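You operate a simulated robot arm through the tools that you are given. There is no shell and no other tool. Be economical: measure what you need, move in short steps, check, and stop when the job is done.

You run a simulated two-armed robot. Do the job below in one go: nothing can be reset, and whatever is moved stays where it is left.

Task
Take the Long flap folder from the top of the wooden table and put it on the top of the orange table. Put one of the cardboard corner boards from the top of the black table in the green crate. Put the lemon bottle on the top of the black table away on the top of the shelf before post four. Turn the count dial to 6. Put the green block in the brown small tray. Close the bench cupboard door. Turn the height dial to 170 mm. Put the blue roller on the under 200 m shelf away on the bench top. Push the left bench drawer shut. Open the clear card tray lid. Any order will do. Set down upright: flap folder, lemon bottle.

The check looks at the end state, three seconds after you hand in, the way a careful person would. Anything else that was tipped, shoved, dropped, spilled or broken makes it a failure. Lids that push on must go on centred and level and be pressed home; caps that screw on are set level and turned clockwise until they are tight.

Robot
Two 7-joint arms with fingered hands on one trunk, on a base that drives. Base frame: it is fixed to the floor where the robot stands at the start and does not move with it; the origin is under the middle of the robot, x ahead of it, y to its left, z up; the surface under the hand at the start is at about z = 440. Lengths are in mm, angles in degrees, forces in N, time in s.
The left shoulder is at the start at [186, 170, 1015], the right one opposite. With the tool pointing down near the work surface each hand reaches from about 100 to 820 mm from the robot's upright axis, wherever it stands, measured 20 degrees to its own side. Places, roughly: bench cupboard door [-3400, -11900, 500]; bench top [-2500, -11400, 800]; blue roller (5x5x5 cm) [-2400, -14100, 1000]; cardboard corner board (5x5x27 cm) [-5400, -7500, 900]; clear card tray lid [-1800, -1200, 1700]; count dial [-7400, -12500, 900]; flap folder [750, 0, 500]; green block (6x5x4 cm) [-3300, -11700, 900]; green crate (38x26x13 cm) [-3700, -6900, 800]; height dial [-2500, -11500, 900]; left bench drawer [-2100, -11800, 700]; lemon bottle [-5000, -7750, 750]; small tray [-3500, -11250, 750]; top of the orange table [2500, -1300, 700]; top of the shelf before post four (19x60 cm) [1960, -3760, 900]. Payload 4 kg a hand.
Tool frame (each hand has its own): the origin (TCP) lies between the finger pads and is the grasp point; the fingertips stand 26 mm ahead of it; z points along the fingers, y is the line along which they close. Largest opening 132 mm; the body of the gripper starts 73 mm behind the TCP. The gripper is a hand of 4 fingers: y runs from the thumb to the fingers, the wrist lies at [0, 0, -224] in the tool frame, and closing takes about 1.5 s.
Orientation is told as [roll, pitch, yaw] about the base's x, y, z axes, in that order, counted from this pose: with the fingers straight down and closing along the base's y, the tool's x points along the base's -x, its y along +y and its z along -z.

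Tools
- The arms move only by the tool drive_tool. It takes "left_increments", "right_increments" or both (then of equal length, played together; a hand with none holds still); each is a list of rows, each a list of 3 entries, a list of its own where there are three numbers: the shift along the base's x, y, z in mm, then the turn, a rotation vector about the base's x, y, z in degrees, then the finger opening in mm, from 0 to 132. In form: [[[dx, dy, dz], [rx, ry, rz], jaw], ...]. A call has 1 to 10 rows; each row is the pose to reach, as a shift and turn from the pose commanded when the call began. A row lasts 0.2 s, in which the tool goes at most 50 mm and 8.6 degrees; a call with a longer step from one row to the next is refused whole, and so is a gripper value outside its range. A pose out of reach is approached as far as the arm can. The call stops where the force on the tool passes 40 N (or 10 N more than at its start, if that is more) or the arm is blocked; 0.2 s more then pass. The fingers move at their own pace (about 108 mm/s each) and stop on an object; they squeeze with about 28 N. The grip force told is the motor's: it shows also when the fingers shut on nothing. Time passes only in rows, and 0.2 s behind the last, so rows that repeat a pose let the fingers close. It gives the time, the measured TCP pose, the force on the tool (base axes), the opening and the grip force at its end, in the units of the frame above (readings bear some noise), with the torque about the TCP (base axes, N m) and any sound that the robot's microphone picked up.
- Cameras (640 x 400 px; columns grow to the right, rows downward): "scene" is now at [299.5, 1.7, 1145.8]; the picture's right is [0.05, -1.00, 0.00], its down [-0.88, -0.04, -0.48] and it looks along [0.48, 0.02, -0.88] (base axes); focal length 250 px, centre (320, 200). "left" rides on the left gripper at [-73, 6, -94] in its tool frame; the picture's right is [-0.08, -1.00, 0.00], its down [0.78, -0.06, -0.62] and it looks along [0.61, -0.05, 0.79] (tool axes); focal length 230 px, centre (320, 200). "right" rides on the right gripper at [73, 6, -94] in its tool frame; the picture's right is [-0.08, 1.00, 0.00], its down [-0.78, -0.06, -0.62] and it looks along [-0.61, -0.05, 0.79] (tool axes); focal length 230 px, centre (320, 200). There is no depth. A picture from a camera that has moved, and an enlarged one, comes with that camera's place and axes in the base frame and with its lens.
- capture(camera): a new picture of that camera. No time passes.
- slide_trunk(by): slides the trunk up (or, below 0, down) by that many mm; the arms and the scene camera ride with it, the base frame stays. It gives what a move gives, with no picture.
- steer(legs): drives the robot by 1 to 6 legs, each [ahead, left, turn to the left] in mm, mm and degrees, along the robot's own axes; the way and the turn of a leg run together, so that a leg with both is an arc; at most 1500 mm and 180 degrees a leg. The arms and the cameras ride along, it lands a little off, and it stops where it bumps. It gives what a move gives.
- set_grasp(shape, hand): the hand has 4 fingers and takes this shape, open, in about a second: jaw (thumb against the fingers, like two jaws); tri (thumb and two fingers); tip (a fingertip pinch); poke (one finger out to press); point (the index stretched); flat (the hand flat); cup (the hand cupped); fist (a fist). The gripper value then closes the fingers along that shape, each until it touches; the sizes above hold for jaw. It gives what a move gives, with no picture.
- head_to(pan, tilt): turns the head with the scene camera to pan (to the left, within 80 degrees either way) and tilt (down, from -29 to 69), counted from straight ahead of the robot. It gives what a move gives.
- close_up(camera, box): a new picture of the part [left, top, right, bottom] of that camera's present view, enlarged. No time passes.
- sign_off(): hands the job in; it is judged then, once.

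Work in short steps. Places have to be worked out from the pictures, the camera data and where the tool is seen: move nearer, look again, correct. Check each grasp and each placing, and mend what went wrong. You have 217 turns and 220 pictures in all, those below and enlarged ones among them. Open the grippers and draw the arms clear of the work before you hand the job in, unless the task says otherwise; then end with one line.

The tools are called after "Emit:" as name(argument=value, ...) on one line, values as JSON. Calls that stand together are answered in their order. drive_tool: Moves the arms, as the interface text tells. Its arguments: {"type":"object","properties":{"left_increments":{"type":"array"},"right_increments":{"type":"array"}},"required":[]} The other tools are called the same way: slide_trunk (by) slides the trunk up or down; set_grasp (shape, hand) gives the hand a shape; steer (legs) drives the base; head_to (pan, tilt) turns the head that bears the scene camera; capture (camera) takes a picture; close_up (camera, box) takes an enlarged picture of a part of a camera's view; sign_off () hands the job in.

At the start:

```text
time_s: 0.0
left_eef_pos: [594.7, 280.2, 716.3]
left_tcp_rot: [0.0, 0.0, 0.0]
left_force: [0.1, 0.0, 0.1]
left_torque: [0.03, 0.01, 0.02]
left_grip_width: 131.7
left_finger_force: 0.1
left_shape: jaw
right_eef_pos: [626.9, -115.6, 666.5]
right_tcp_rot: [0.1, 0.1, -0.1]
right_force: [0.0, 0.5, 0.1]
right_torque: [0.01, 0.0, 0.02]
right_grip_width: 132.2
right_finger_force: 0.0
right_shape: jaw
trunk travel left (down, up): [-38.0, 313.0]
robot x, y, heading: [-1.2, -1.9, 0.0]
head pan, tilt: [2.7, 61.3]
```

scene: 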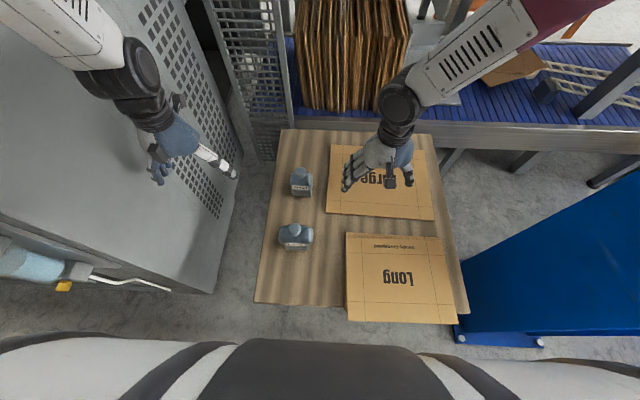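
right: 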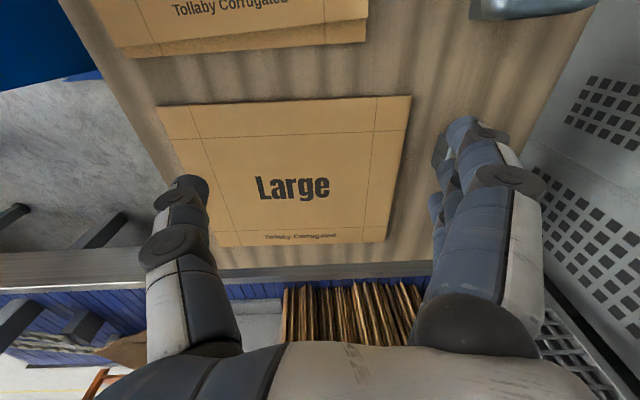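
left: 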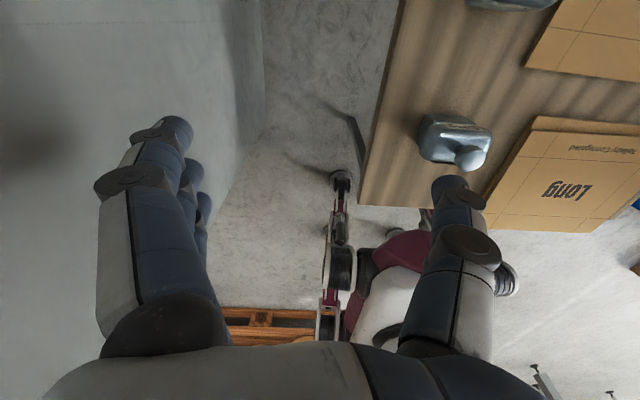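

I see a wooden table with a "Large" and a "Long" folder; I take a closer look at them.

Emit:
close_up(camera="scene", box=[240, 120, 480, 340])

Emit:
close_up(camera="right", box=[60, 0, 440, 260])

```text
1.82 times, centred on (360, 230) of scene
camera zoom: at [299.5, 1.7, 1145.8], right [0.05, -1.0, 0.0], down [-0.88, -0.04, -0.48], along [0.48, 0.02, -0.88], focal length 454 px, centre (247, 146)
```

zoom: 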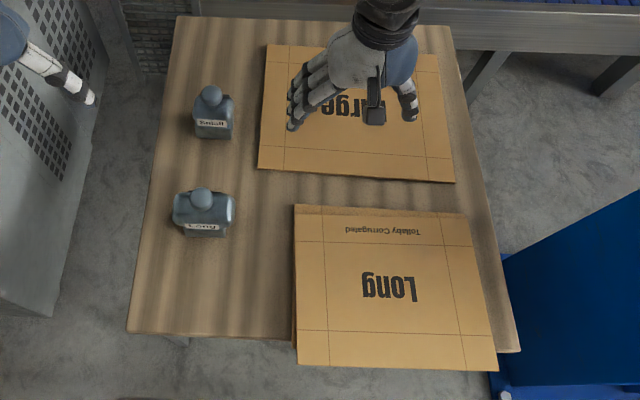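

```text
1.54 times, centred on (250, 130) of right
camera zoom: at [552.7, -109.8, 759.7], right [0.08, 1.0, 0.0], down [0.78, -0.06, 0.62], along [0.61, -0.05, -0.79], focal length 354 px, centre (428, 308)
```

zoom: 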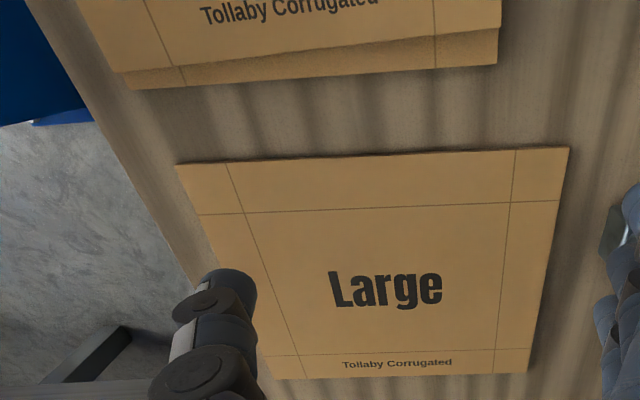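

The blue-grey knobbed blocks look like the flap folders (labelled); I look closer at the labels.

Emit:
close_up(camera="scene", box=[270, 155, 330, 260])

Emit:
close_up(camera="left", box=[380, 80, 540, 200])

```text
3.81 times, centred on (300, 208) of scene
camera zoom: at [299.5, 1.7, 1145.8], right [0.05, -1.0, 0.0], down [-0.88, -0.04, -0.48], along [0.48, 0.02, -0.88], focal length 951 px, centre (396, 171)
```

zoom: 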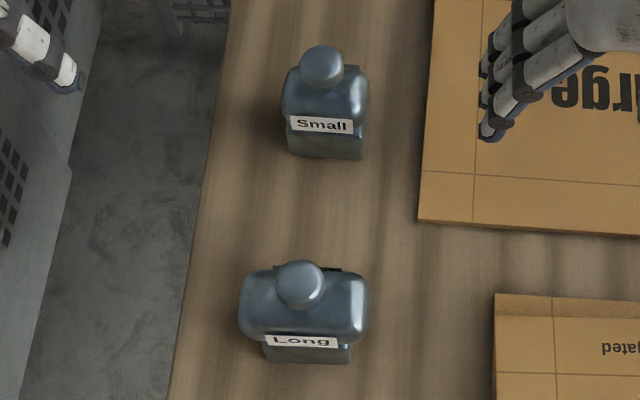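

```text
3.33 times, centred on (460, 140) of left
camera zoom: at [666.5, 285.7, 810.6], right [0.08, -1.0, 0.0], down [-0.78, -0.06, 0.62], along [-0.61, -0.05, -0.79], focal length 767 px, centre (-147, 400)
```

zoom: 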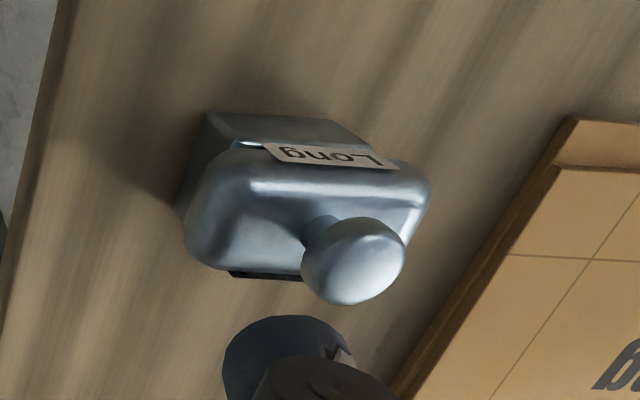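

The Long flap folder's knob triangulates to about [539, 77, 538], body about 90 wide along y. I move the left hand over it while shifting the right one away.

Emit:
drive_tool(left_increments=[[[-11, -40, -6], [0, 0, 0], 132], [[-22, -81, -12], [0, 0, 0], 132], [[-33, -122, -18], [0, 0, 0], 132], [[-44, -163, -30], [0, 0, 0], 132], [[-56, -203, -46], [0, 0, 0], 132], [[-56, -203, -66], [0, 0, 0], 132]], right_increments=[[[0, -20, 20], [0, 0, 0], 132], [[0, -40, 40], [0, 0, 0], 132], [[0, -60, 60], [0, 0, 0], 132], [[0, -80, 80], [0, 0, 0], 132], [[0, -100, 100], [0, 0, 0], 132], [[0, -120, 120], [0, 0, 0], 132]])

Emit:
capture(camera="left")

Emit:
capture(camera="scene")

```text
time_s: 1.4
left_eef_pos: [551.1, 80.9, 663.0]
left_tcp_rot: [-3.6, -0.5, 4.0]
left_force: [0.5, -0.6, -0.2]
left_torque: [-0.02, 0.0, 0.0]
left_grip_width: 132.0
left_finger_force: 0.0
left_shape: jaw
right_eef_pos: [625.4, -235.9, 784.8]
right_tcp_rot: [0.1, 0.1, 0.0]
right_force: [0.2, -0.5, -0.6]
right_torque: [-0.01, -0.01, 0.01]
right_grip_width: 131.5
right_finger_force: 0.0
right_shape: jaw
trunk travel left (down, up): [-38.0, 313.0]
robot x, y, heading: [0.7, -0.5, 0.1]
head pan, tilt: [2.7, 61.3]
```

```text
212 pictures are left
camera left: at [620.7, 97.0, 757.0], right [0.15, -0.99, 0.06], down [-0.79, -0.08, 0.61], along [-0.6, -0.14, -0.79], focal length 230 px, centre (320, 200)
```

left: 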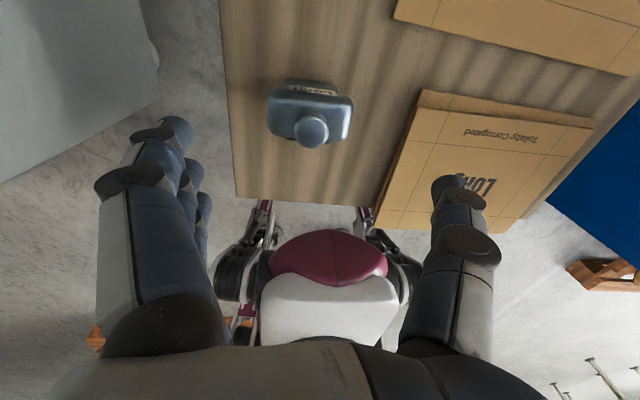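

```text
211 pictures are left
camera scene: at [299.7, 1.6, 1145.7], right [0.05, -1.0, 0.0], down [-0.88, -0.04, -0.48], along [0.48, 0.02, -0.88], focal length 250 px, centre (320, 200)
```

scene: 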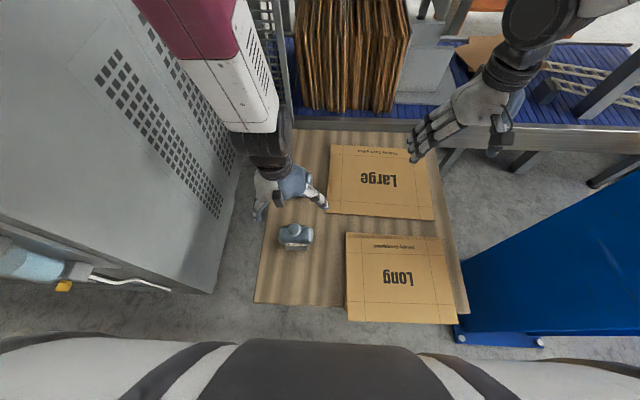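

The knob checks out at about [538, 78, 538]. The hand lagged slightly; I hold one row and descend part way.

Emit:
drive_tool(left_increments=[[[0, 0, 0], [0, 0, 0], 132], [[0, 0, 0], [0, 0, 0], 132], [[0, 1, -30], [0, 0, 0], 132], [[0, 1, -60], [0, 0, 0], 132], [[0, 1, -60], [0, 0, 0], 132]])

Emit:
capture(camera="left")

```text
time_s: 2.6
left_eef_pos: [557.0, 91.7, 597.3]
left_tcp_rot: [-2.3, -0.5, 4.5]
left_force: [-0.3, -0.5, 0.0]
left_torque: [0.0, 0.03, -0.01]
left_grip_width: 132.0
left_finger_force: 0.1
left_shape: jaw
right_eef_pos: [626.5, -235.7, 786.3]
right_tcp_rot: [0.0, 0.0, -0.1]
right_force: [-0.6, 1.0, 0.1]
right_torque: [-0.01, -0.01, 0.0]
right_grip_width: 131.7
right_finger_force: 0.0
right_shape: jaw
trunk travel left (down, up): [-38.0, 313.0]
robot x, y, heading: [0.3, -1.7, -0.0]
head pan, tilt: [2.7, 61.3]
```

```text
210 pictures are left
camera left: at [626.0, 107.1, 692.0], right [0.15, -0.99, 0.04], down [-0.78, -0.1, 0.61], along [-0.6, -0.13, -0.79], focal length 230 px, centre (320, 200)
```

left: 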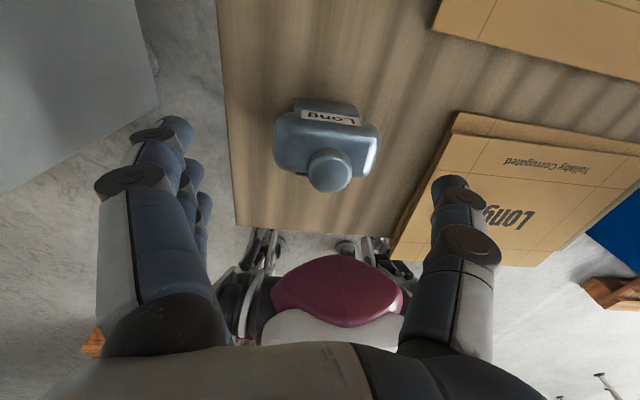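

The arm can't quite reach this close-in pose, so I raise a little and shift the base back and to the right.

Emit:
drive_tool(left_increments=[[[0, 0, 30], [0, 0, 0], 132], [[0, 0, 60], [0, 0, 0], 132]])

Emit:
steer(legs=[[-80, -60, 0]])

Emit:
drive_tool(left_increments=[[[0, 0, 0], [0, 0, 0], 132], [[0, 0, 0], [0, 0, 0], 132]])

```text
time_s: 3.2
left_eef_pos: [548.3, 90.5, 652.7]
left_tcp_rot: [-2.7, 0.6, 4.5]
left_force: [-0.3, 1.0, -0.4]
left_torque: [-0.01, -0.02, -0.02]
left_grip_width: 131.8
left_finger_force: 0.0
left_shape: jaw
right_eef_pos: [626.2, -235.0, 786.5]
right_tcp_rot: [0.0, 0.0, 0.0]
right_force: [0.3, 0.2, -0.5]
right_torque: [-0.01, 0.01, 0.03]
right_grip_width: 131.8
right_finger_force: 0.0
right_shape: jaw
trunk travel left (down, up): [-38.0, 313.0]
robot x, y, heading: [-2.3, 0.6, -0.1]
head pan, tilt: [2.7, 61.3]
```

```text
time_s: 4.4
left_eef_pos: [472.6, 27.1, 657.1]
left_tcp_rot: [-2.9, 0.0, 4.1]
left_force: [-0.7, 0.0, 0.4]
left_torque: [0.02, -0.04, 0.0]
left_grip_width: 132.0
left_finger_force: 0.1
left_shape: jaw
right_eef_pos: [548.0, -294.0, 785.8]
right_tcp_rot: [0.1, 0.0, 0.0]
right_force: [0.3, 0.1, -0.7]
right_torque: [0.04, -0.01, -0.02]
right_grip_width: 131.9
right_finger_force: 0.0
right_shape: jaw
trunk travel left (down, up): [-38.0, 313.0]
robot x, y, heading: [-77.4, -58.3, -0.1]
head pan, tilt: [2.7, 61.3]
```

```text
time_s: 5.0
left_eef_pos: [474.2, 27.9, 658.2]
left_tcp_rot: [-3.2, 0.1, 4.5]
left_force: [0.8, 0.1, -0.4]
left_torque: [0.0, 0.01, -0.03]
left_grip_width: 132.0
left_finger_force: 0.1
left_shape: jaw
right_eef_pos: [546.9, -293.6, 785.9]
right_tcp_rot: [0.0, 0.0, 0.0]
right_force: [0.3, -0.2, -0.1]
right_torque: [0.01, 0.02, -0.02]
right_grip_width: 131.7
right_finger_force: 0.1
right_shape: jaw
trunk travel left (down, up): [-38.0, 313.0]
robot x, y, heading: [-76.9, -56.0, 0.0]
head pan, tilt: [2.7, 61.3]
```

Now I move the left hand to over the folder again.

Emit:
drive_tool(left_increments=[[[25, 19, 0], [0, 0, 0], 132], [[50, 38, 0], [0, 0, 0], 132], [[76, 57, -10], [0, 0, 0], 132], [[76, 57, -30], [0, 0, 0], 132], [[76, 57, -60], [0, 0, 0], 132], [[76, 57, -60], [0, 0, 0], 132]])

Emit:
capture(camera="left")

```text
time_s: 6.4
left_eef_pos: [547.5, 85.0, 596.2]
left_tcp_rot: [-3.2, 0.2, 4.0]
left_force: [-0.7, -1.0, 0.3]
left_torque: [0.01, -0.01, 0.0]
left_grip_width: 131.9
left_finger_force: 0.1
left_shape: jaw
right_eef_pos: [547.0, -293.8, 785.6]
right_tcp_rot: [0.1, 0.0, 0.0]
right_force: [0.9, 0.0, 0.6]
right_torque: [0.01, 0.01, 0.0]
right_grip_width: 131.8
right_finger_force: 0.1
right_shape: jaw
trunk travel left (down, up): [-38.0, 313.0]
robot x, y, heading: [-79.0, -62.0, -0.0]
head pan, tilt: [2.7, 61.3]
```

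```text
209 pictures are left
camera left: at [618.2, 99.7, 690.0], right [0.15, -0.99, 0.05], down [-0.78, -0.08, 0.62], along [-0.61, -0.13, -0.78], focal length 230 px, centre (320, 200)
```

left: 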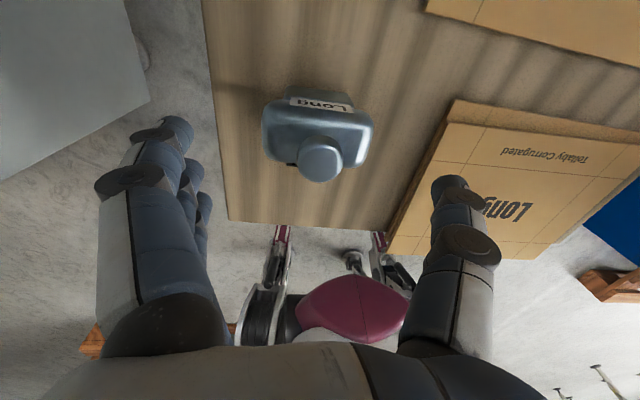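

Commanded pose now equals measured. I correct the offset and tilt and go down around the body to z≈500.

Emit:
drive_tool(left_increments=[[[-9, -5, 0], [3, 0, -4], 132], [[-9, -5, 0], [3, 0, -4], 132], [[-9, -5, -30], [3, 0, -4], 132], [[-9, -5, -60], [3, 0, -4], 132], [[-9, -5, -97], [3, 0, -4], 132], [[-9, -5, -97], [3, 0, -4], 132]])

Emit:
capture(camera="left")

Emit:
capture(camera="scene")

```text
time_s: 7.8
left_eef_pos: [542.8, 84.1, 501.5]
left_tcp_rot: [-0.2, -0.1, 1.0]
left_force: [-0.7, -0.5, 0.0]
left_torque: [0.02, -0.01, -0.02]
left_grip_width: 132.2
left_finger_force: 0.1
left_shape: jaw
right_eef_pos: [548.0, -292.6, 785.3]
right_tcp_rot: [0.0, 0.1, 0.0]
right_force: [0.3, -0.4, 0.1]
right_torque: [0.0, 0.02, -0.03]
right_grip_width: 131.7
right_finger_force: 0.0
right_shape: jaw
trunk travel left (down, up): [-38.0, 313.0]
robot x, y, heading: [-80.1, -59.2, -0.2]
head pan, tilt: [2.7, 61.3]
```

```text
208 pictures are left
camera left: at [613.4, 90.7, 595.3], right [0.09, -1.0, 0.0], down [-0.79, -0.07, 0.61], along [-0.61, -0.06, -0.79], focal length 230 px, centre (320, 200)
```

left: 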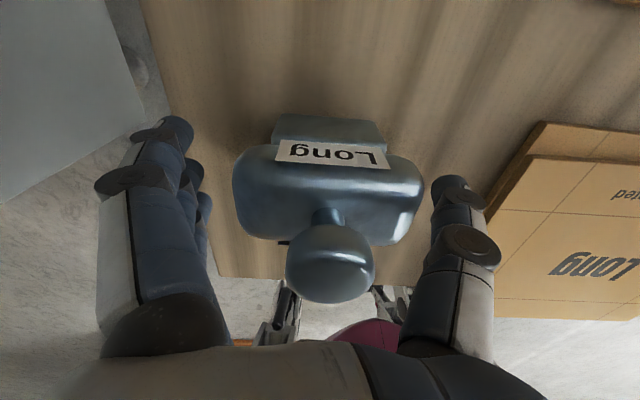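

```text
207 pictures are left
camera scene: at [220.7, -57.0, 1146.1], right [0.05, -1.0, 0.0], down [-0.88, -0.04, -0.48], along [0.48, 0.02, -0.88], focal length 250 px, centre (320, 200)
```

scene: 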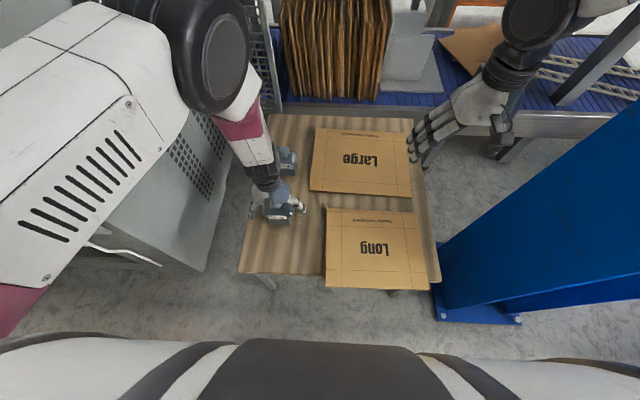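

The hand straddles the body, TCP about at its centre. I lower slightly and close.

Emit:
drive_tool(left_increments=[[[0, -4, -6], [0, 0, 0], 132], [[0, -4, -6], [0, 0, 0], 110], [[0, -4, -6], [0, 0, 0], 80], [[0, -4, -6], [0, 0, 0], 60], [[0, -4, -6], [0, 0, 0], 60], [[0, -4, -6], [0, 0, 0], 60], [[0, -4, -6], [0, 0, 0], 60]])

Emit:
capture(camera="left")

```text
time_s: 9.4
left_eef_pos: [542.1, 84.5, 494.5]
left_tcp_rot: [-0.1, -0.1, 1.4]
left_force: [5.7, -0.9, 10.6]
left_torque: [-0.18, -0.05, 0.06]
left_grip_width: 81.9
left_finger_force: 28.0
left_shape: jaw
right_eef_pos: [546.9, -294.2, 787.2]
right_tcp_rot: [0.0, -0.1, 0.0]
right_force: [-0.1, -1.1, 0.1]
right_torque: [-0.02, -0.02, 0.03]
right_grip_width: 131.6
right_finger_force: 0.0
right_shape: jaw
trunk travel left (down, up): [-38.0, 313.0]
robot x, y, heading: [-78.9, -58.1, -0.0]
head pan, tilt: [2.7, 61.3]
```

```text
206 pictures are left
camera left: at [612.9, 91.4, 588.2], right [0.1, -0.99, 0.0], down [-0.78, -0.08, 0.61], along [-0.61, -0.06, -0.79], focal length 230 px, centre (320, 200)
```

left: 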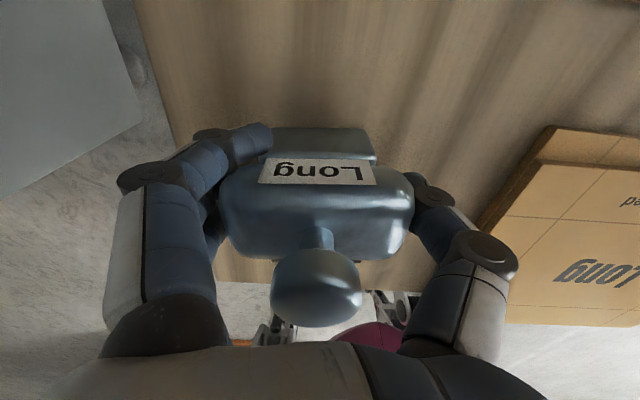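

Gripped at 82 mm. I lift it straight up in small steps.

Emit:
drive_tool(left_increments=[[[0, 0, 15], [0, 0, 0], 60], [[0, 0, 40], [0, 0, 0], 60], [[0, 0, 80], [0, 0, 0], 60], [[0, 0, 120], [0, 0, 0], 60], [[0, 0, 160], [0, 0, 0], 60], [[0, 0, 160], [0, 0, 0], 60]])

Emit:
capture(camera="left")

Emit:
head_to(pan=-40, tilt=30)

Emit:
capture(camera="scene")

```text
time_s: 10.8
left_eef_pos: [543.6, 88.3, 652.6]
left_tcp_rot: [-1.8, 0.7, 3.2]
left_force: [0.2, 0.4, -4.5]
left_torque: [0.01, -0.05, -0.03]
left_grip_width: 81.5
left_finger_force: 27.2
left_shape: jaw
right_eef_pos: [546.9, -293.3, 784.5]
right_tcp_rot: [-0.1, 0.0, 0.0]
right_force: [0.7, -1.1, 0.1]
right_torque: [-0.02, 0.02, -0.04]
right_grip_width: 131.8
right_finger_force: 0.0
right_shape: jaw
trunk travel left (down, up): [-38.0, 313.0]
robot x, y, heading: [-79.3, -58.3, -0.1]
head pan, tilt: [2.7, 61.3]
```

```text
205 pictures are left
camera left: at [615.1, 100.3, 745.2], right [0.13, -0.99, 0.03], down [-0.77, -0.09, 0.63], along [-0.62, -0.11, -0.78], focal length 230 px, centre (320, 200)
```

left: 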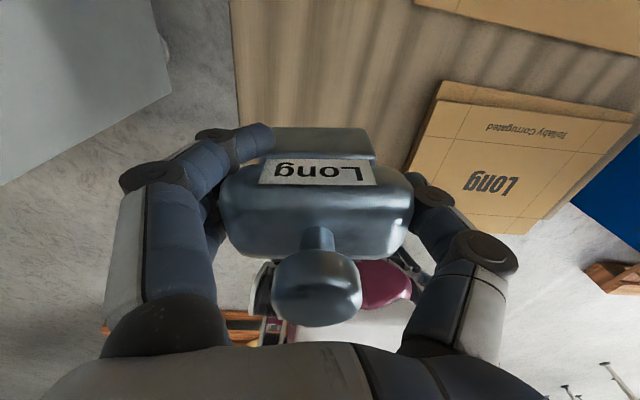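

```text
time_s: 11.9
left_eef_pos: [545.3, 85.9, 657.2]
left_tcp_rot: [-2.1, 0.1, 3.2]
left_force: [0.3, 0.0, -3.4]
left_torque: [0.01, -0.05, 0.02]
left_grip_width: 81.3
left_finger_force: 27.8
left_shape: jaw
right_eef_pos: [548.6, -293.1, 785.0]
right_tcp_rot: [0.0, 0.0, 0.0]
right_force: [0.1, 0.4, 0.0]
right_torque: [0.02, 0.04, -0.03]
right_grip_width: 131.7
right_finger_force: 0.0
right_shape: jaw
trunk travel left (down, up): [-38.0, 313.0]
robot x, y, heading: [-80.1, -58.2, -0.1]
head pan, tilt: [-40.0, 30.0]
```

```text
204 pictures are left
camera scene: at [225.8, -118.1, 1189.3], right [-0.64, -0.77, 0.0], down [-0.38, 0.32, -0.87], along [0.66, -0.56, -0.5], focal length 250 px, centre (320, 200)
```

scene: 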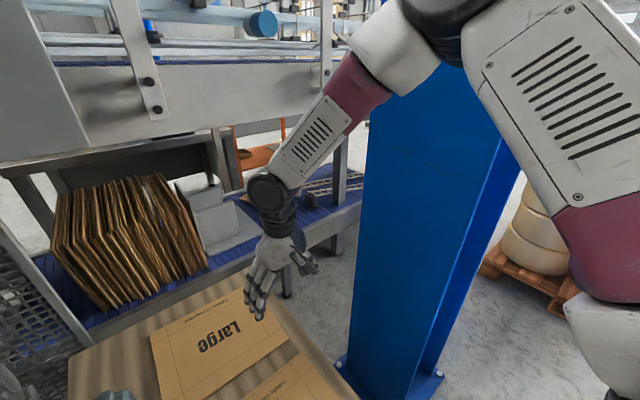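

Folder held upright. A blue post and a machine stand between me and the orange table; I tuck the right arm and back off, then look around.

Emit:
drive_tool(right_increments=[[[-40, 0, 0], [0, 0, 0], 132], [[-80, 0, 0], [0, 0, 0], 132], [[-120, 0, 0], [0, 0, 0], 132], [[-150, 0, 0], [0, 0, 0], 132]], left_increments=[[[-10, 20, 30], [0, 0, 0], 60], [[-25, 40, 60], [0, 0, 0], 60], [[-50, 60, 90], [0, 0, 0], 60], [[-80, 80, 110], [0, 0, 0], 60]])

Emit:
steer(legs=[[-300, 0, 0]])

Emit:
head_to(pan=-75, tilt=15)

Emit:
capture(camera="scene")

Emit:
head_to(pan=0, tilt=15)

Emit:
capture(camera="scene")

Emit:
head_to(pan=75, tilt=15)

Emit:
capture(camera="scene")

```text
time_s: 12.9
left_eef_pos: [477.3, 170.2, 742.1]
left_tcp_rot: [-3.7, -0.3, 3.1]
left_force: [-0.9, -0.7, -4.4]
left_torque: [-0.01, -0.04, 0.0]
left_grip_width: 81.0
left_finger_force: 28.0
left_shape: jaw
left hand out of reach, approached as far as the arm can: row 3, 4
right_eef_pos: [396.9, -295.5, 781.3]
right_tcp_rot: [0.0, 0.0, 0.0]
right_force: [0.3, 0.2, 0.0]
right_torque: [-0.05, 0.02, -0.02]
right_grip_width: 131.9
right_finger_force: 0.0
right_shape: jaw
trunk travel left (down, up): [-38.0, 313.0]
robot x, y, heading: [-76.2, -61.4, -0.1]
head pan, tilt: [-40.0, 30.0]
```

```text
time_s: 15.0
left_eef_pos: [164.8, 170.6, 738.8]
left_tcp_rot: [-3.4, 0.1, 3.2]
left_force: [-0.1, 0.0, -4.2]
left_torque: [-0.02, -0.02, 0.01]
left_grip_width: 81.1
left_finger_force: 28.8
left_shape: jaw
right_eef_pos: [87.9, -295.5, 782.5]
right_tcp_rot: [0.0, 0.0, -0.1]
right_force: [-0.6, -0.6, 0.6]
right_torque: [0.0, -0.03, -0.01]
right_grip_width: 132.0
right_finger_force: 0.1
right_shape: jaw
trunk travel left (down, up): [-38.0, 313.0]
robot x, y, heading: [-388.2, -57.1, -0.3]
head pan, tilt: [-40.0, 30.0]
```

```text
time_s: 16.0
left_eef_pos: [165.4, 171.0, 737.6]
left_tcp_rot: [-3.7, 0.3, 3.4]
left_force: [0.3, -0.9, -3.9]
left_torque: [0.01, -0.03, -0.01]
left_grip_width: 81.0
left_finger_force: 27.6
left_shape: jaw
right_eef_pos: [87.5, -294.9, 782.3]
right_tcp_rot: [0.0, 0.0, 0.0]
right_force: [-0.3, -0.3, 0.4]
right_torque: [-0.02, -0.03, 0.01]
right_grip_width: 132.0
right_finger_force: 0.0
right_shape: jaw
trunk travel left (down, up): [-38.0, 313.0]
robot x, y, heading: [-390.2, -60.4, 0.0]
head pan, tilt: [-75.0, 15.0]
```

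```text
203 pictures are left
camera scene: at [-128.9, -150.6, 1213.5], right [-0.97, -0.26, 0.0], down [-0.07, 0.25, -0.97], along [0.25, -0.93, -0.26], focal length 250 px, centre (320, 200)
```

scene: 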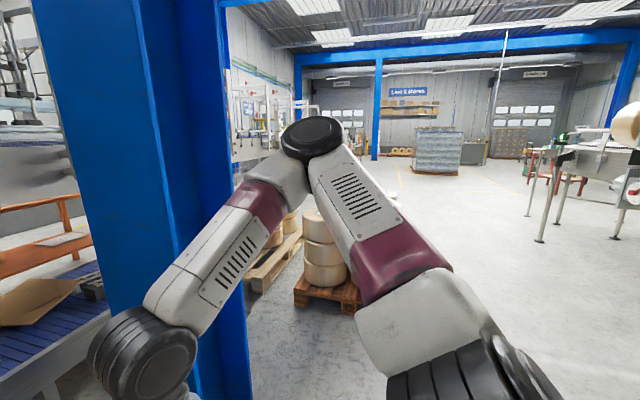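

```text
time_s: 17.5
left_eef_pos: [165.9, 170.4, 739.1]
left_tcp_rot: [-3.7, 0.3, 3.5]
left_force: [-0.7, 0.4, -4.6]
left_torque: [-0.01, -0.04, 0.03]
left_grip_width: 81.0
left_finger_force: 28.1
left_shape: jaw
right_eef_pos: [86.6, -295.2, 782.9]
right_tcp_rot: [0.1, 0.0, 0.0]
right_force: [0.3, -0.6, -0.7]
right_torque: [-0.02, 0.0, -0.01]
right_grip_width: 131.7
right_finger_force: 0.0
right_shape: jaw
trunk travel left (down, up): [-38.0, 313.0]
robot x, y, heading: [-388.2, -60.1, -0.2]
head pan, tilt: [0.0, 15.0]
```

```text
202 pictures are left
camera scene: at [-59.7, -60.5, 1213.5], right [0.0, -1.0, 0.0], down [-0.26, 0.0, -0.97], along [0.97, 0.0, -0.26], focal length 250 px, centre (320, 200)
```

scene: 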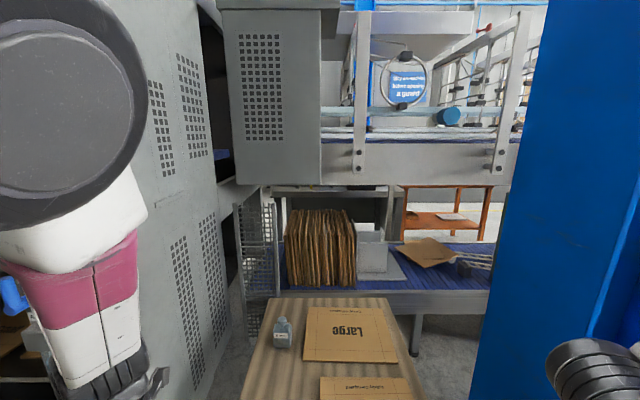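

```text
time_s: 18.9
left_eef_pos: [165.7, 171.4, 737.8]
left_tcp_rot: [-3.7, 0.3, 3.5]
left_force: [-0.1, -0.2, -4.0]
left_torque: [0.0, -0.02, 0.01]
left_grip_width: 81.2
left_finger_force: 27.6
left_shape: jaw
right_eef_pos: [87.7, -294.3, 782.2]
right_tcp_rot: [0.0, 0.0, -0.1]
right_force: [0.9, 0.5, 0.3]
right_torque: [0.01, 0.02, -0.02]
right_grip_width: 132.1
right_finger_force: 0.0
right_shape: jaw
trunk travel left (down, up): [-38.0, 313.0]
robot x, y, heading: [-385.7, -56.2, -0.0]
head pan, tilt: [75.0, 15.0]
```

```text
201 pictures are left
camera scene: at [-128.8, 29.8, 1213.5], right [0.97, -0.26, 0.0], down [-0.07, -0.25, -0.97], along [0.25, 0.93, -0.26], focal length 250 px, centre (320, 200)
```

scene: 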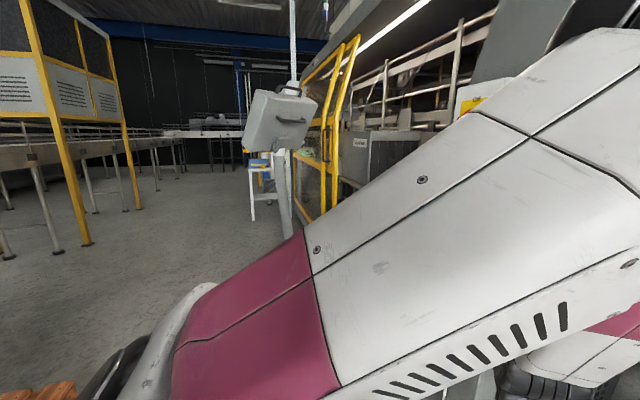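

I'm going to look past the post: I slide the base 1000 to the right and look ahead.

Emit:
steer(legs=[[0, -1000, 0]])

Emit:
head_to(pan=0, tilt=20)

Emit:
capture(camera="scene")

Emit:
head_to(pan=-60, tilt=20)

Emit:
capture(camera="scene")

```text
time_s: 28.0
left_eef_pos: [172.0, -812.0, 738.4]
left_tcp_rot: [-3.7, 0.3, 5.3]
left_force: [-0.8, 0.0, -4.2]
left_torque: [0.0, -0.01, 0.0]
left_grip_width: 81.4
left_finger_force: 27.7
left_shape: jaw
right_eef_pos: [108.5, -1280.8, 781.8]
right_tcp_rot: [0.1, 0.0, 1.8]
right_force: [-0.3, -0.4, 1.2]
right_torque: [0.02, -0.06, 0.01]
right_grip_width: 131.9
right_finger_force: 0.0
right_shape: jaw
trunk travel left (down, up): [-38.0, 313.0]
robot x, y, heading: [-374.6, -1059.6, 1.7]
head pan, tilt: [75.0, 15.0]
```

```text
time_s: 29.5
left_eef_pos: [172.2, -811.5, 738.6]
left_tcp_rot: [-3.8, 0.3, 5.4]
left_force: [-0.6, -0.6, -4.4]
left_torque: [0.05, -0.02, -0.02]
left_grip_width: 81.0
left_finger_force: 28.1
left_shape: jaw
right_eef_pos: [108.3, -1279.2, 782.9]
right_tcp_rot: [-0.1, 0.0, 1.7]
right_force: [0.1, -0.7, -0.2]
right_torque: [0.03, -0.01, -0.02]
right_grip_width: 131.7
right_finger_force: 0.0
right_shape: jaw
trunk travel left (down, up): [-38.0, 313.0]
robot x, y, heading: [-376.2, -1055.1, 1.7]
head pan, tilt: [0.0, 20.0]
```

```text
200 pictures are left
camera scene: at [-46.1, -1049.7, 1205.4], right [0.03, -1.0, 0.0], down [-0.34, -0.01, -0.94], along [0.94, 0.03, -0.34], focal length 250 px, centre (320, 200)
```

scene: 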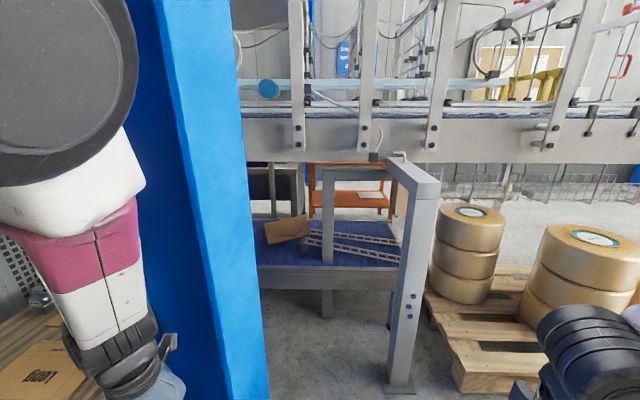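

```text
time_s: 30.8
left_eef_pos: [171.8, -811.9, 739.0]
left_tcp_rot: [-3.8, 0.3, 5.3]
left_force: [0.8, -0.7, -4.4]
left_torque: [0.02, -0.06, -0.01]
left_grip_width: 81.3
left_finger_force: 28.1
left_shape: jaw
right_eef_pos: [108.2, -1280.4, 782.1]
right_tcp_rot: [0.0, 0.0, 1.7]
right_force: [0.5, -0.2, -0.3]
right_torque: [0.03, 0.01, -0.02]
right_grip_width: 131.9
right_finger_force: 0.1
right_shape: jaw
trunk travel left (down, up): [-38.0, 313.0]
robot x, y, heading: [-372.3, -1054.4, 1.6]
head pan, tilt: [-60.0, 20.0]
```

```text
199 pictures are left
camera scene: at [-90.2, -1131.7, 1205.4], right [-0.85, -0.53, 0.0], down [-0.18, 0.29, -0.94], along [0.49, -0.8, -0.34], focal length 250 px, centre (320, 200)
```

scene: 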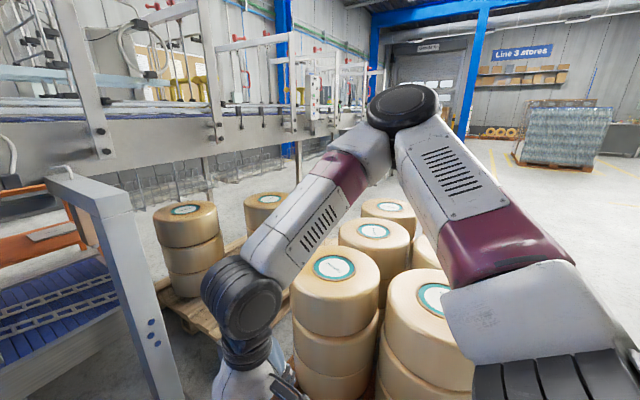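

The high conveyor blocks the way; its end seems near y≈-4000. I back off, turn right to face -y, and look along the aisle.

Emit:
steer(legs=[[-500, 0, 0], [0, 0, -92]])

Emit:
head_to(pan=0, tilt=10)

Emit:
capture(camera="scene")

Emit:
head_to(pan=55, tilt=10)

Emit:
capture(camera="scene")

```text
time_s: 37.6
left_eef_pos: [-643.4, -1622.4, 738.6]
left_tcp_rot: [-3.7, 0.3, -86.5]
left_force: [-0.3, 0.9, -2.8]
left_torque: [-0.06, -0.02, -0.03]
left_grip_width: 81.3
left_finger_force: 28.2
left_shape: jaw
right_eef_pos: [-1108.3, -1543.8, 782.4]
right_tcp_rot: [0.0, -0.1, -90.2]
right_force: [0.0, -0.2, -0.1]
right_torque: [-0.02, 0.02, -0.01]
right_grip_width: 131.9
right_finger_force: 0.1
right_shape: jaw
trunk travel left (down, up): [-38.0, 313.0]
robot x, y, heading: [-869.7, -1070.0, -90.1]
head pan, tilt: [-60.0, 20.0]
```

```text
time_s: 38.9
left_eef_pos: [-642.5, -1624.9, 738.7]
left_tcp_rot: [-3.8, 0.4, -86.5]
left_force: [-0.9, 0.7, -4.4]
left_torque: [-0.04, -0.01, -0.04]
left_grip_width: 81.3
left_finger_force: 28.6
left_shape: jaw
right_eef_pos: [-1108.7, -1545.4, 782.4]
right_tcp_rot: [0.0, -0.1, -90.2]
right_force: [0.3, 0.4, 0.6]
right_torque: [0.02, 0.0, 0.0]
right_grip_width: 131.8
right_finger_force: 0.1
right_shape: jaw
trunk travel left (down, up): [-38.0, 313.0]
robot x, y, heading: [-869.6, -1066.5, -90.2]
head pan, tilt: [0.0, 10.0]
```

```text
198 pictures are left
camera scene: at [-872.7, -1399.9, 1221.6], right [-1.0, 0.0, 0.0], down [0.0, 0.17, -0.98], along [0.0, -0.98, -0.17], focal length 250 px, centre (320, 200)
```

scene: 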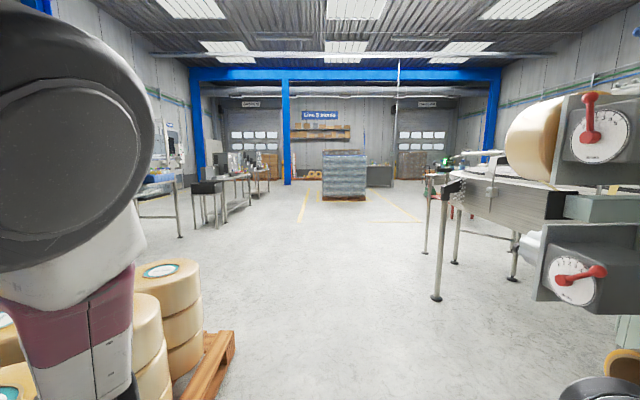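

```text
time_s: 40.1
left_eef_pos: [-641.6, -1624.1, 738.6]
left_tcp_rot: [-3.8, 0.4, -86.5]
left_force: [-0.2, -0.8, -3.8]
left_torque: [-0.05, -0.01, -0.01]
left_grip_width: 80.9
left_finger_force: 27.6
left_shape: jaw
right_eef_pos: [-1109.2, -1545.5, 782.3]
right_tcp_rot: [-0.1, 0.0, -90.2]
right_force: [0.3, 0.0, 0.3]
right_torque: [0.02, 0.03, 0.03]
right_grip_width: 132.0
right_finger_force: 0.2
right_shape: jaw
trunk travel left (down, up): [-38.0, 313.0]
robot x, y, heading: [-871.9, -1068.7, -90.3]
head pan, tilt: [55.0, 10.0]
```

```text
197 pictures are left
camera scene: at [-796.4, -1360.5, 1221.7], right [-0.58, -0.82, 0.0], down [-0.14, 0.1, -0.98], along [0.8, -0.57, -0.17], focal length 250 px, centre (320, 200)
```

scene: 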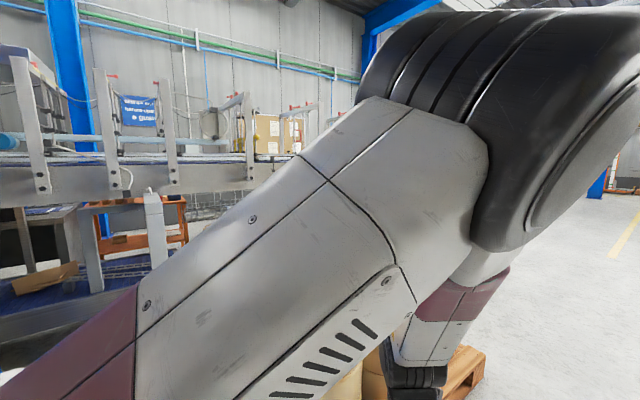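

The tray lid at [-1800,-1200,1700] is close by, so I turn to face -x and look at it.

Emit:
steer(legs=[[0, 0, -90]])

Emit:
head_to(pan=0, tilt=-10)

Emit:
capture(camera="scene")

Emit:
head_to(pan=0, tilt=35)

Emit:
capture(camera="scene")

```text
time_s: 44.5
left_eef_pos: [-1433.2, -1277.2, 738.2]
left_tcp_rot: [-3.8, 0.2, -178.6]
left_force: [-0.4, 0.6, -3.8]
left_torque: [0.03, 0.05, 0.0]
left_grip_width: 80.9
left_finger_force: 28.4
left_shape: jaw
right_eef_pos: [-1336.2, -815.9, 782.3]
right_tcp_rot: [0.1, 0.0, 177.7]
right_force: [-0.1, -0.5, -0.2]
right_torque: [0.02, -0.03, -0.02]
right_grip_width: 131.9
right_finger_force: 0.0
right_shape: jaw
trunk travel left (down, up): [-38.0, 313.0]
robot x, y, heading: [-867.7, -1069.8, 177.7]
head pan, tilt: [55.0, 10.0]
```

```text
time_s: 45.7
left_eef_pos: [-1433.1, -1278.3, 738.1]
left_tcp_rot: [-3.7, 0.3, -178.7]
left_force: [-0.1, -0.5, -3.6]
left_torque: [0.0, 0.04, -0.03]
left_grip_width: 81.2
left_finger_force: 28.1
left_shape: jaw
right_eef_pos: [-1337.4, -815.2, 783.9]
right_tcp_rot: [-0.1, 0.0, 177.8]
right_force: [-0.5, -0.4, 0.7]
right_torque: [-0.02, 0.0, 0.02]
right_grip_width: 132.2
right_finger_force: 0.1
right_shape: jaw
trunk travel left (down, up): [-38.0, 313.0]
robot x, y, heading: [-874.5, -1074.5, 177.8]
head pan, tilt: [0.0, -10.0]
```

```text
196 pictures are left
camera scene: at [-1191.3, -1058.9, 1252.9], right [0.04, 1.0, 0.0], down [-0.17, 0.01, -0.98], along [-0.98, 0.04, 0.17], focal length 250 px, centre (320, 200)
```

scene: 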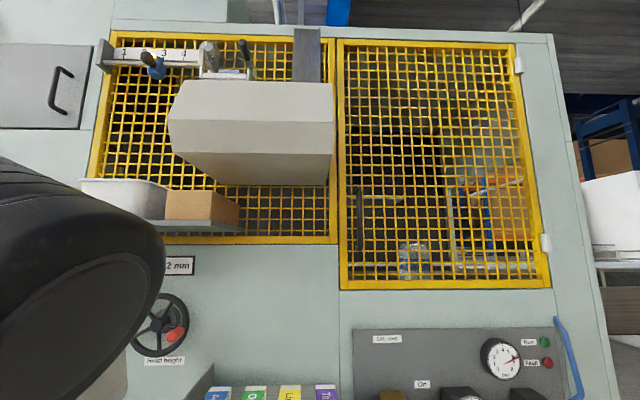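

```text
time_s: 46.8
left_eef_pos: [-1432.7, -1278.1, 738.1]
left_tcp_rot: [-3.7, 0.3, -178.7]
left_force: [-0.5, -1.1, -3.0]
left_torque: [0.02, 0.04, 0.0]
left_grip_width: 81.0
left_finger_force: 27.7
left_shape: jaw
right_eef_pos: [-1336.6, -815.1, 782.2]
right_tcp_rot: [0.0, -0.1, 177.7]
right_force: [1.1, -0.1, -0.3]
right_torque: [0.02, 0.01, 0.03]
right_grip_width: 132.0
right_finger_force: 0.0
right_shape: jaw
trunk travel left (down, up): [-38.0, 313.0]
robot x, y, heading: [-874.5, -1068.2, 177.6]
head pan, tilt: [0.0, 35.0]
```

```text
195 pictures are left
camera scene: at [-1195.0, -1058.6, 1181.6], right [0.04, 1.0, 0.0], down [0.57, -0.02, -0.82], along [-0.82, 0.03, -0.57], focal length 250 px, centre (320, 200)
```

scene: 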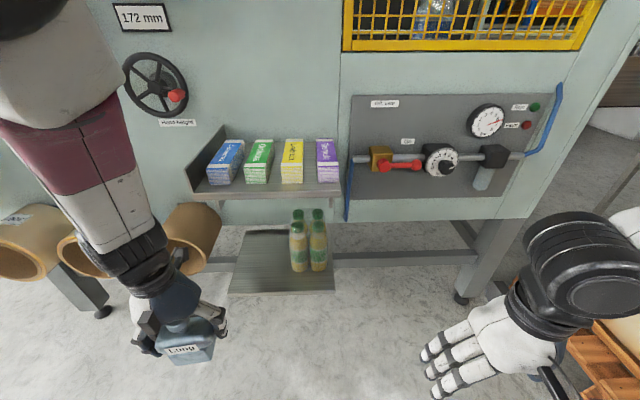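

I look up in detail at the fittings on the machine front.

Emit:
head_to(pan=0, tilt=-20)

Emit:
close_up(camera="scene", box=[70, 50, 380, 320])

Emit:
capture(camera="scene")

```text
time_s: 48.0
left_eef_pos: [-1432.9, -1277.2, 738.5]
left_tcp_rot: [-3.8, 0.4, -178.7]
left_force: [0.0, 0.3, -4.5]
left_torque: [0.03, 0.02, -0.01]
left_grip_width: 81.1
left_finger_force: 27.4
left_shape: jaw
right_eef_pos: [-1337.2, -815.7, 783.0]
right_tcp_rot: [-0.1, 0.0, 177.7]
right_force: [0.1, 0.5, -0.6]
right_torque: [0.0, -0.01, 0.02]
right_grip_width: 131.9
right_finger_force: 0.1
right_shape: jaw
trunk travel left (down, up): [-38.0, 313.0]
robot x, y, heading: [-871.5, -1073.0, 177.8]
head pan, tilt: [0.0, -20.0]
```

```text
1.48 times, centred on (225, 185) of scene
camera zoom: at [-1183.0, -1059.1, 1266.9], right [0.04, 1.0, 0.0], down [-0.34, 0.01, -0.94], along [-0.94, 0.04, 0.34], focal length 370 px, centre (461, 222)
```

zoom: 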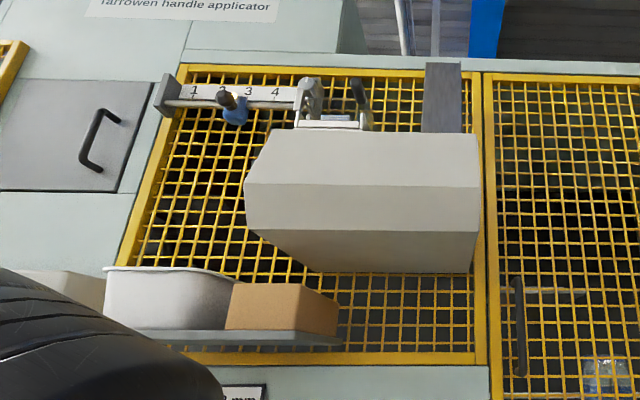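

```text
193 pictures are left
camera scene: at [-1183.0, -1059.1, 1266.9], right [0.04, 1.0, 0.0], down [-0.34, 0.01, -0.94], along [-0.94, 0.04, 0.34], focal length 250 px, centre (320, 200)
```

scene: 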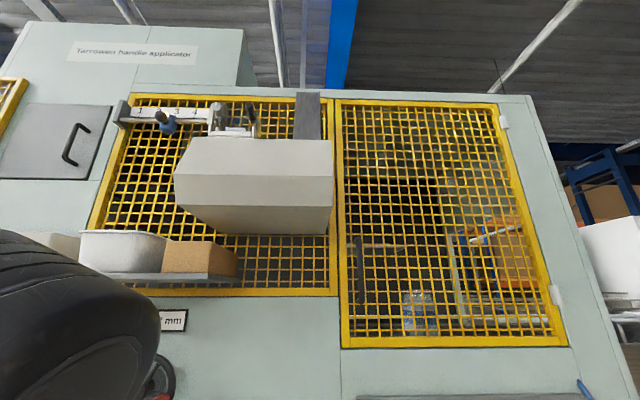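

The lid should be around the top of the grey box; I raise the trunk to see it from higher.

Emit:
slide_trunk(by=310)

Emit:
head_to(pan=0, tilt=0)

Emit:
capture(camera="scene")

Emit:
close_up(camera="scene", box=[100, 100, 380, 300])

```text
time_s: 51.1
left_eef_pos: [-1431.7, -1277.8, 1048.5]
left_tcp_rot: [-3.9, 0.3, -178.6]
left_force: [-0.4, 0.0, -5.8]
left_torque: [0.02, 0.01, 0.0]
left_grip_width: 81.2
left_finger_force: 28.3
left_shape: jaw
right_eef_pos: [-1335.7, -815.7, 1093.3]
right_tcp_rot: [0.1, 0.0, 177.7]
right_force: [-0.5, -0.3, 0.2]
right_torque: [-0.04, -0.01, 0.04]
right_grip_width: 131.8
right_finger_force: 0.0
right_shape: jaw
trunk travel left (down, up): [-348.0, 3.0]
robot x, y, heading: [-869.2, -1068.3, 177.9]
head pan, tilt: [0.0, -20.0]
```

```text
time_s: 52.0
left_eef_pos: [-1433.7, -1278.4, 1047.6]
left_tcp_rot: [-3.8, 0.2, -178.6]
left_force: [0.5, 0.3, -4.3]
left_torque: [0.02, -0.01, -0.03]
left_grip_width: 80.8
left_finger_force: 27.8
left_shape: jaw
right_eef_pos: [-1336.9, -815.3, 1091.6]
right_tcp_rot: [0.0, 0.0, 177.8]
right_force: [0.1, -1.2, 0.2]
right_torque: [0.02, 0.01, 0.0]
right_grip_width: 131.7
right_finger_force: 0.0
right_shape: jaw
trunk travel left (down, up): [-348.0, 3.0]
robot x, y, heading: [-870.9, -1072.6, 177.7]
head pan, tilt: [0.0, 0.0]
```

```text
192 pictures are left
camera scene: at [-1002.3, -1066.5, 1570.4], right [0.04, 1.0, 0.0], down [0.0, 0.0, -1.0], along [-1.0, 0.04, 0.0], focal length 250 px, centre (320, 200)
```

scene: 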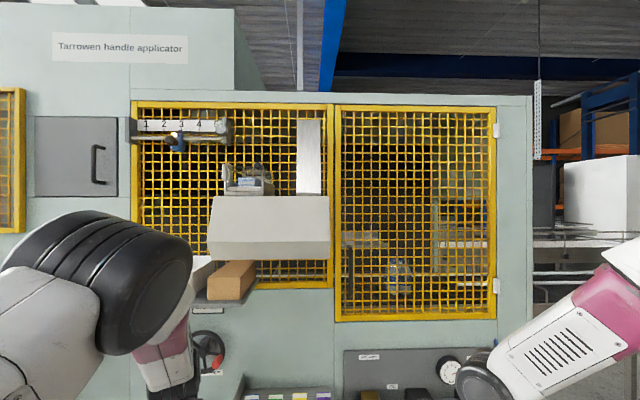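

```text
2.00 times, centred on (240, 200) of scene
camera zoom: at [-1002.3, -1066.5, 1570.4], right [0.04, 1.0, 0.0], down [0.0, 0.0, -1.0], along [-1.0, 0.04, 0.0], focal length 499 px, centre (480, 200)
```

zoom: 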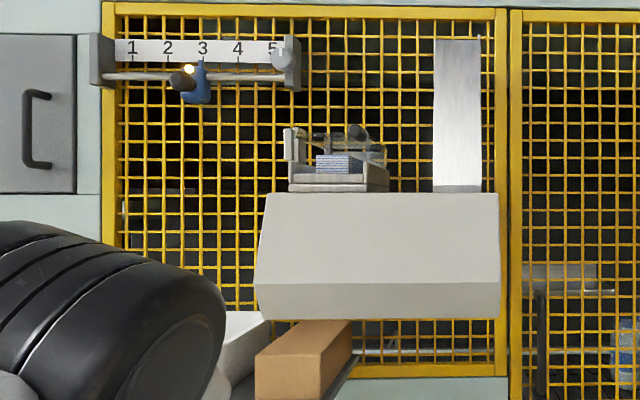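

A small tray with cards and a clear lid with a black knob sits on the grey housing. I zoom in.

Emit:
close_up(camera="scene", box=[205, 150, 295, 206])

Emit:
head_to(pan=0, tilt=-29)

Emit:
capture(camera="scene")

```text
7.11 times, centred on (250, 178) of scene
camera zoom: at [-1002.3, -1066.5, 1570.4], right [0.04, 1.0, 0.0], down [0.0, 0.0, -1.0], along [-1.0, 0.04, 0.0], focal length 1775 px, centre (818, 356)
```

zoom: 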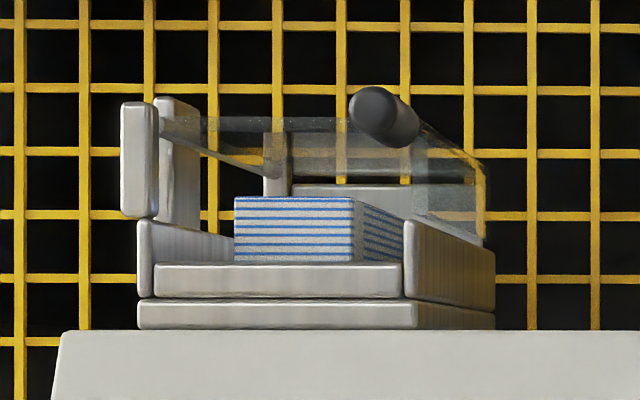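

```text
time_s: 52.9
left_eef_pos: [-1433.0, -1277.9, 1048.8]
left_tcp_rot: [-3.8, 0.3, -178.7]
left_force: [0.0, -0.3, -4.9]
left_torque: [0.01, 0.06, -0.01]
left_grip_width: 81.1
left_finger_force: 27.9
left_shape: jaw
right_eef_pos: [-1336.9, -815.9, 1092.1]
right_tcp_rot: [0.0, 0.0, 177.7]
right_force: [-0.6, 0.6, -0.4]
right_torque: [0.0, 0.01, 0.01]
right_grip_width: 131.9
right_finger_force: 0.1
right_shape: jaw
trunk travel left (down, up): [-348.0, 3.0]
robot x, y, heading: [-872.4, -1073.3, 177.6]
head pan, tilt: [0.0, -28.6]
```

```text
189 pictures are left
camera scene: at [-979.5, -1067.4, 1610.4], right [0.04, 1.0, 0.0], down [-0.48, 0.02, -0.88], along [-0.88, 0.04, 0.48], focal length 250 px, centre (320, 200)
```

scene: 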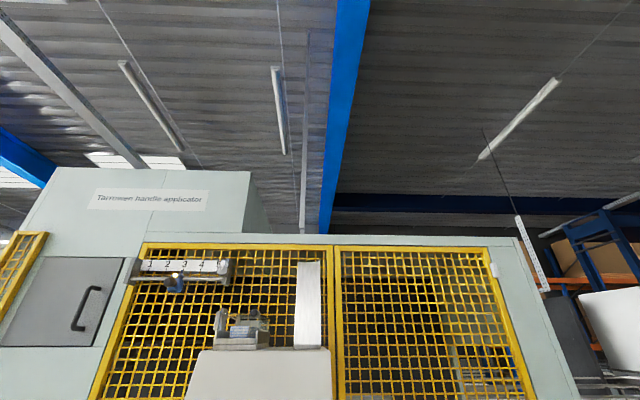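

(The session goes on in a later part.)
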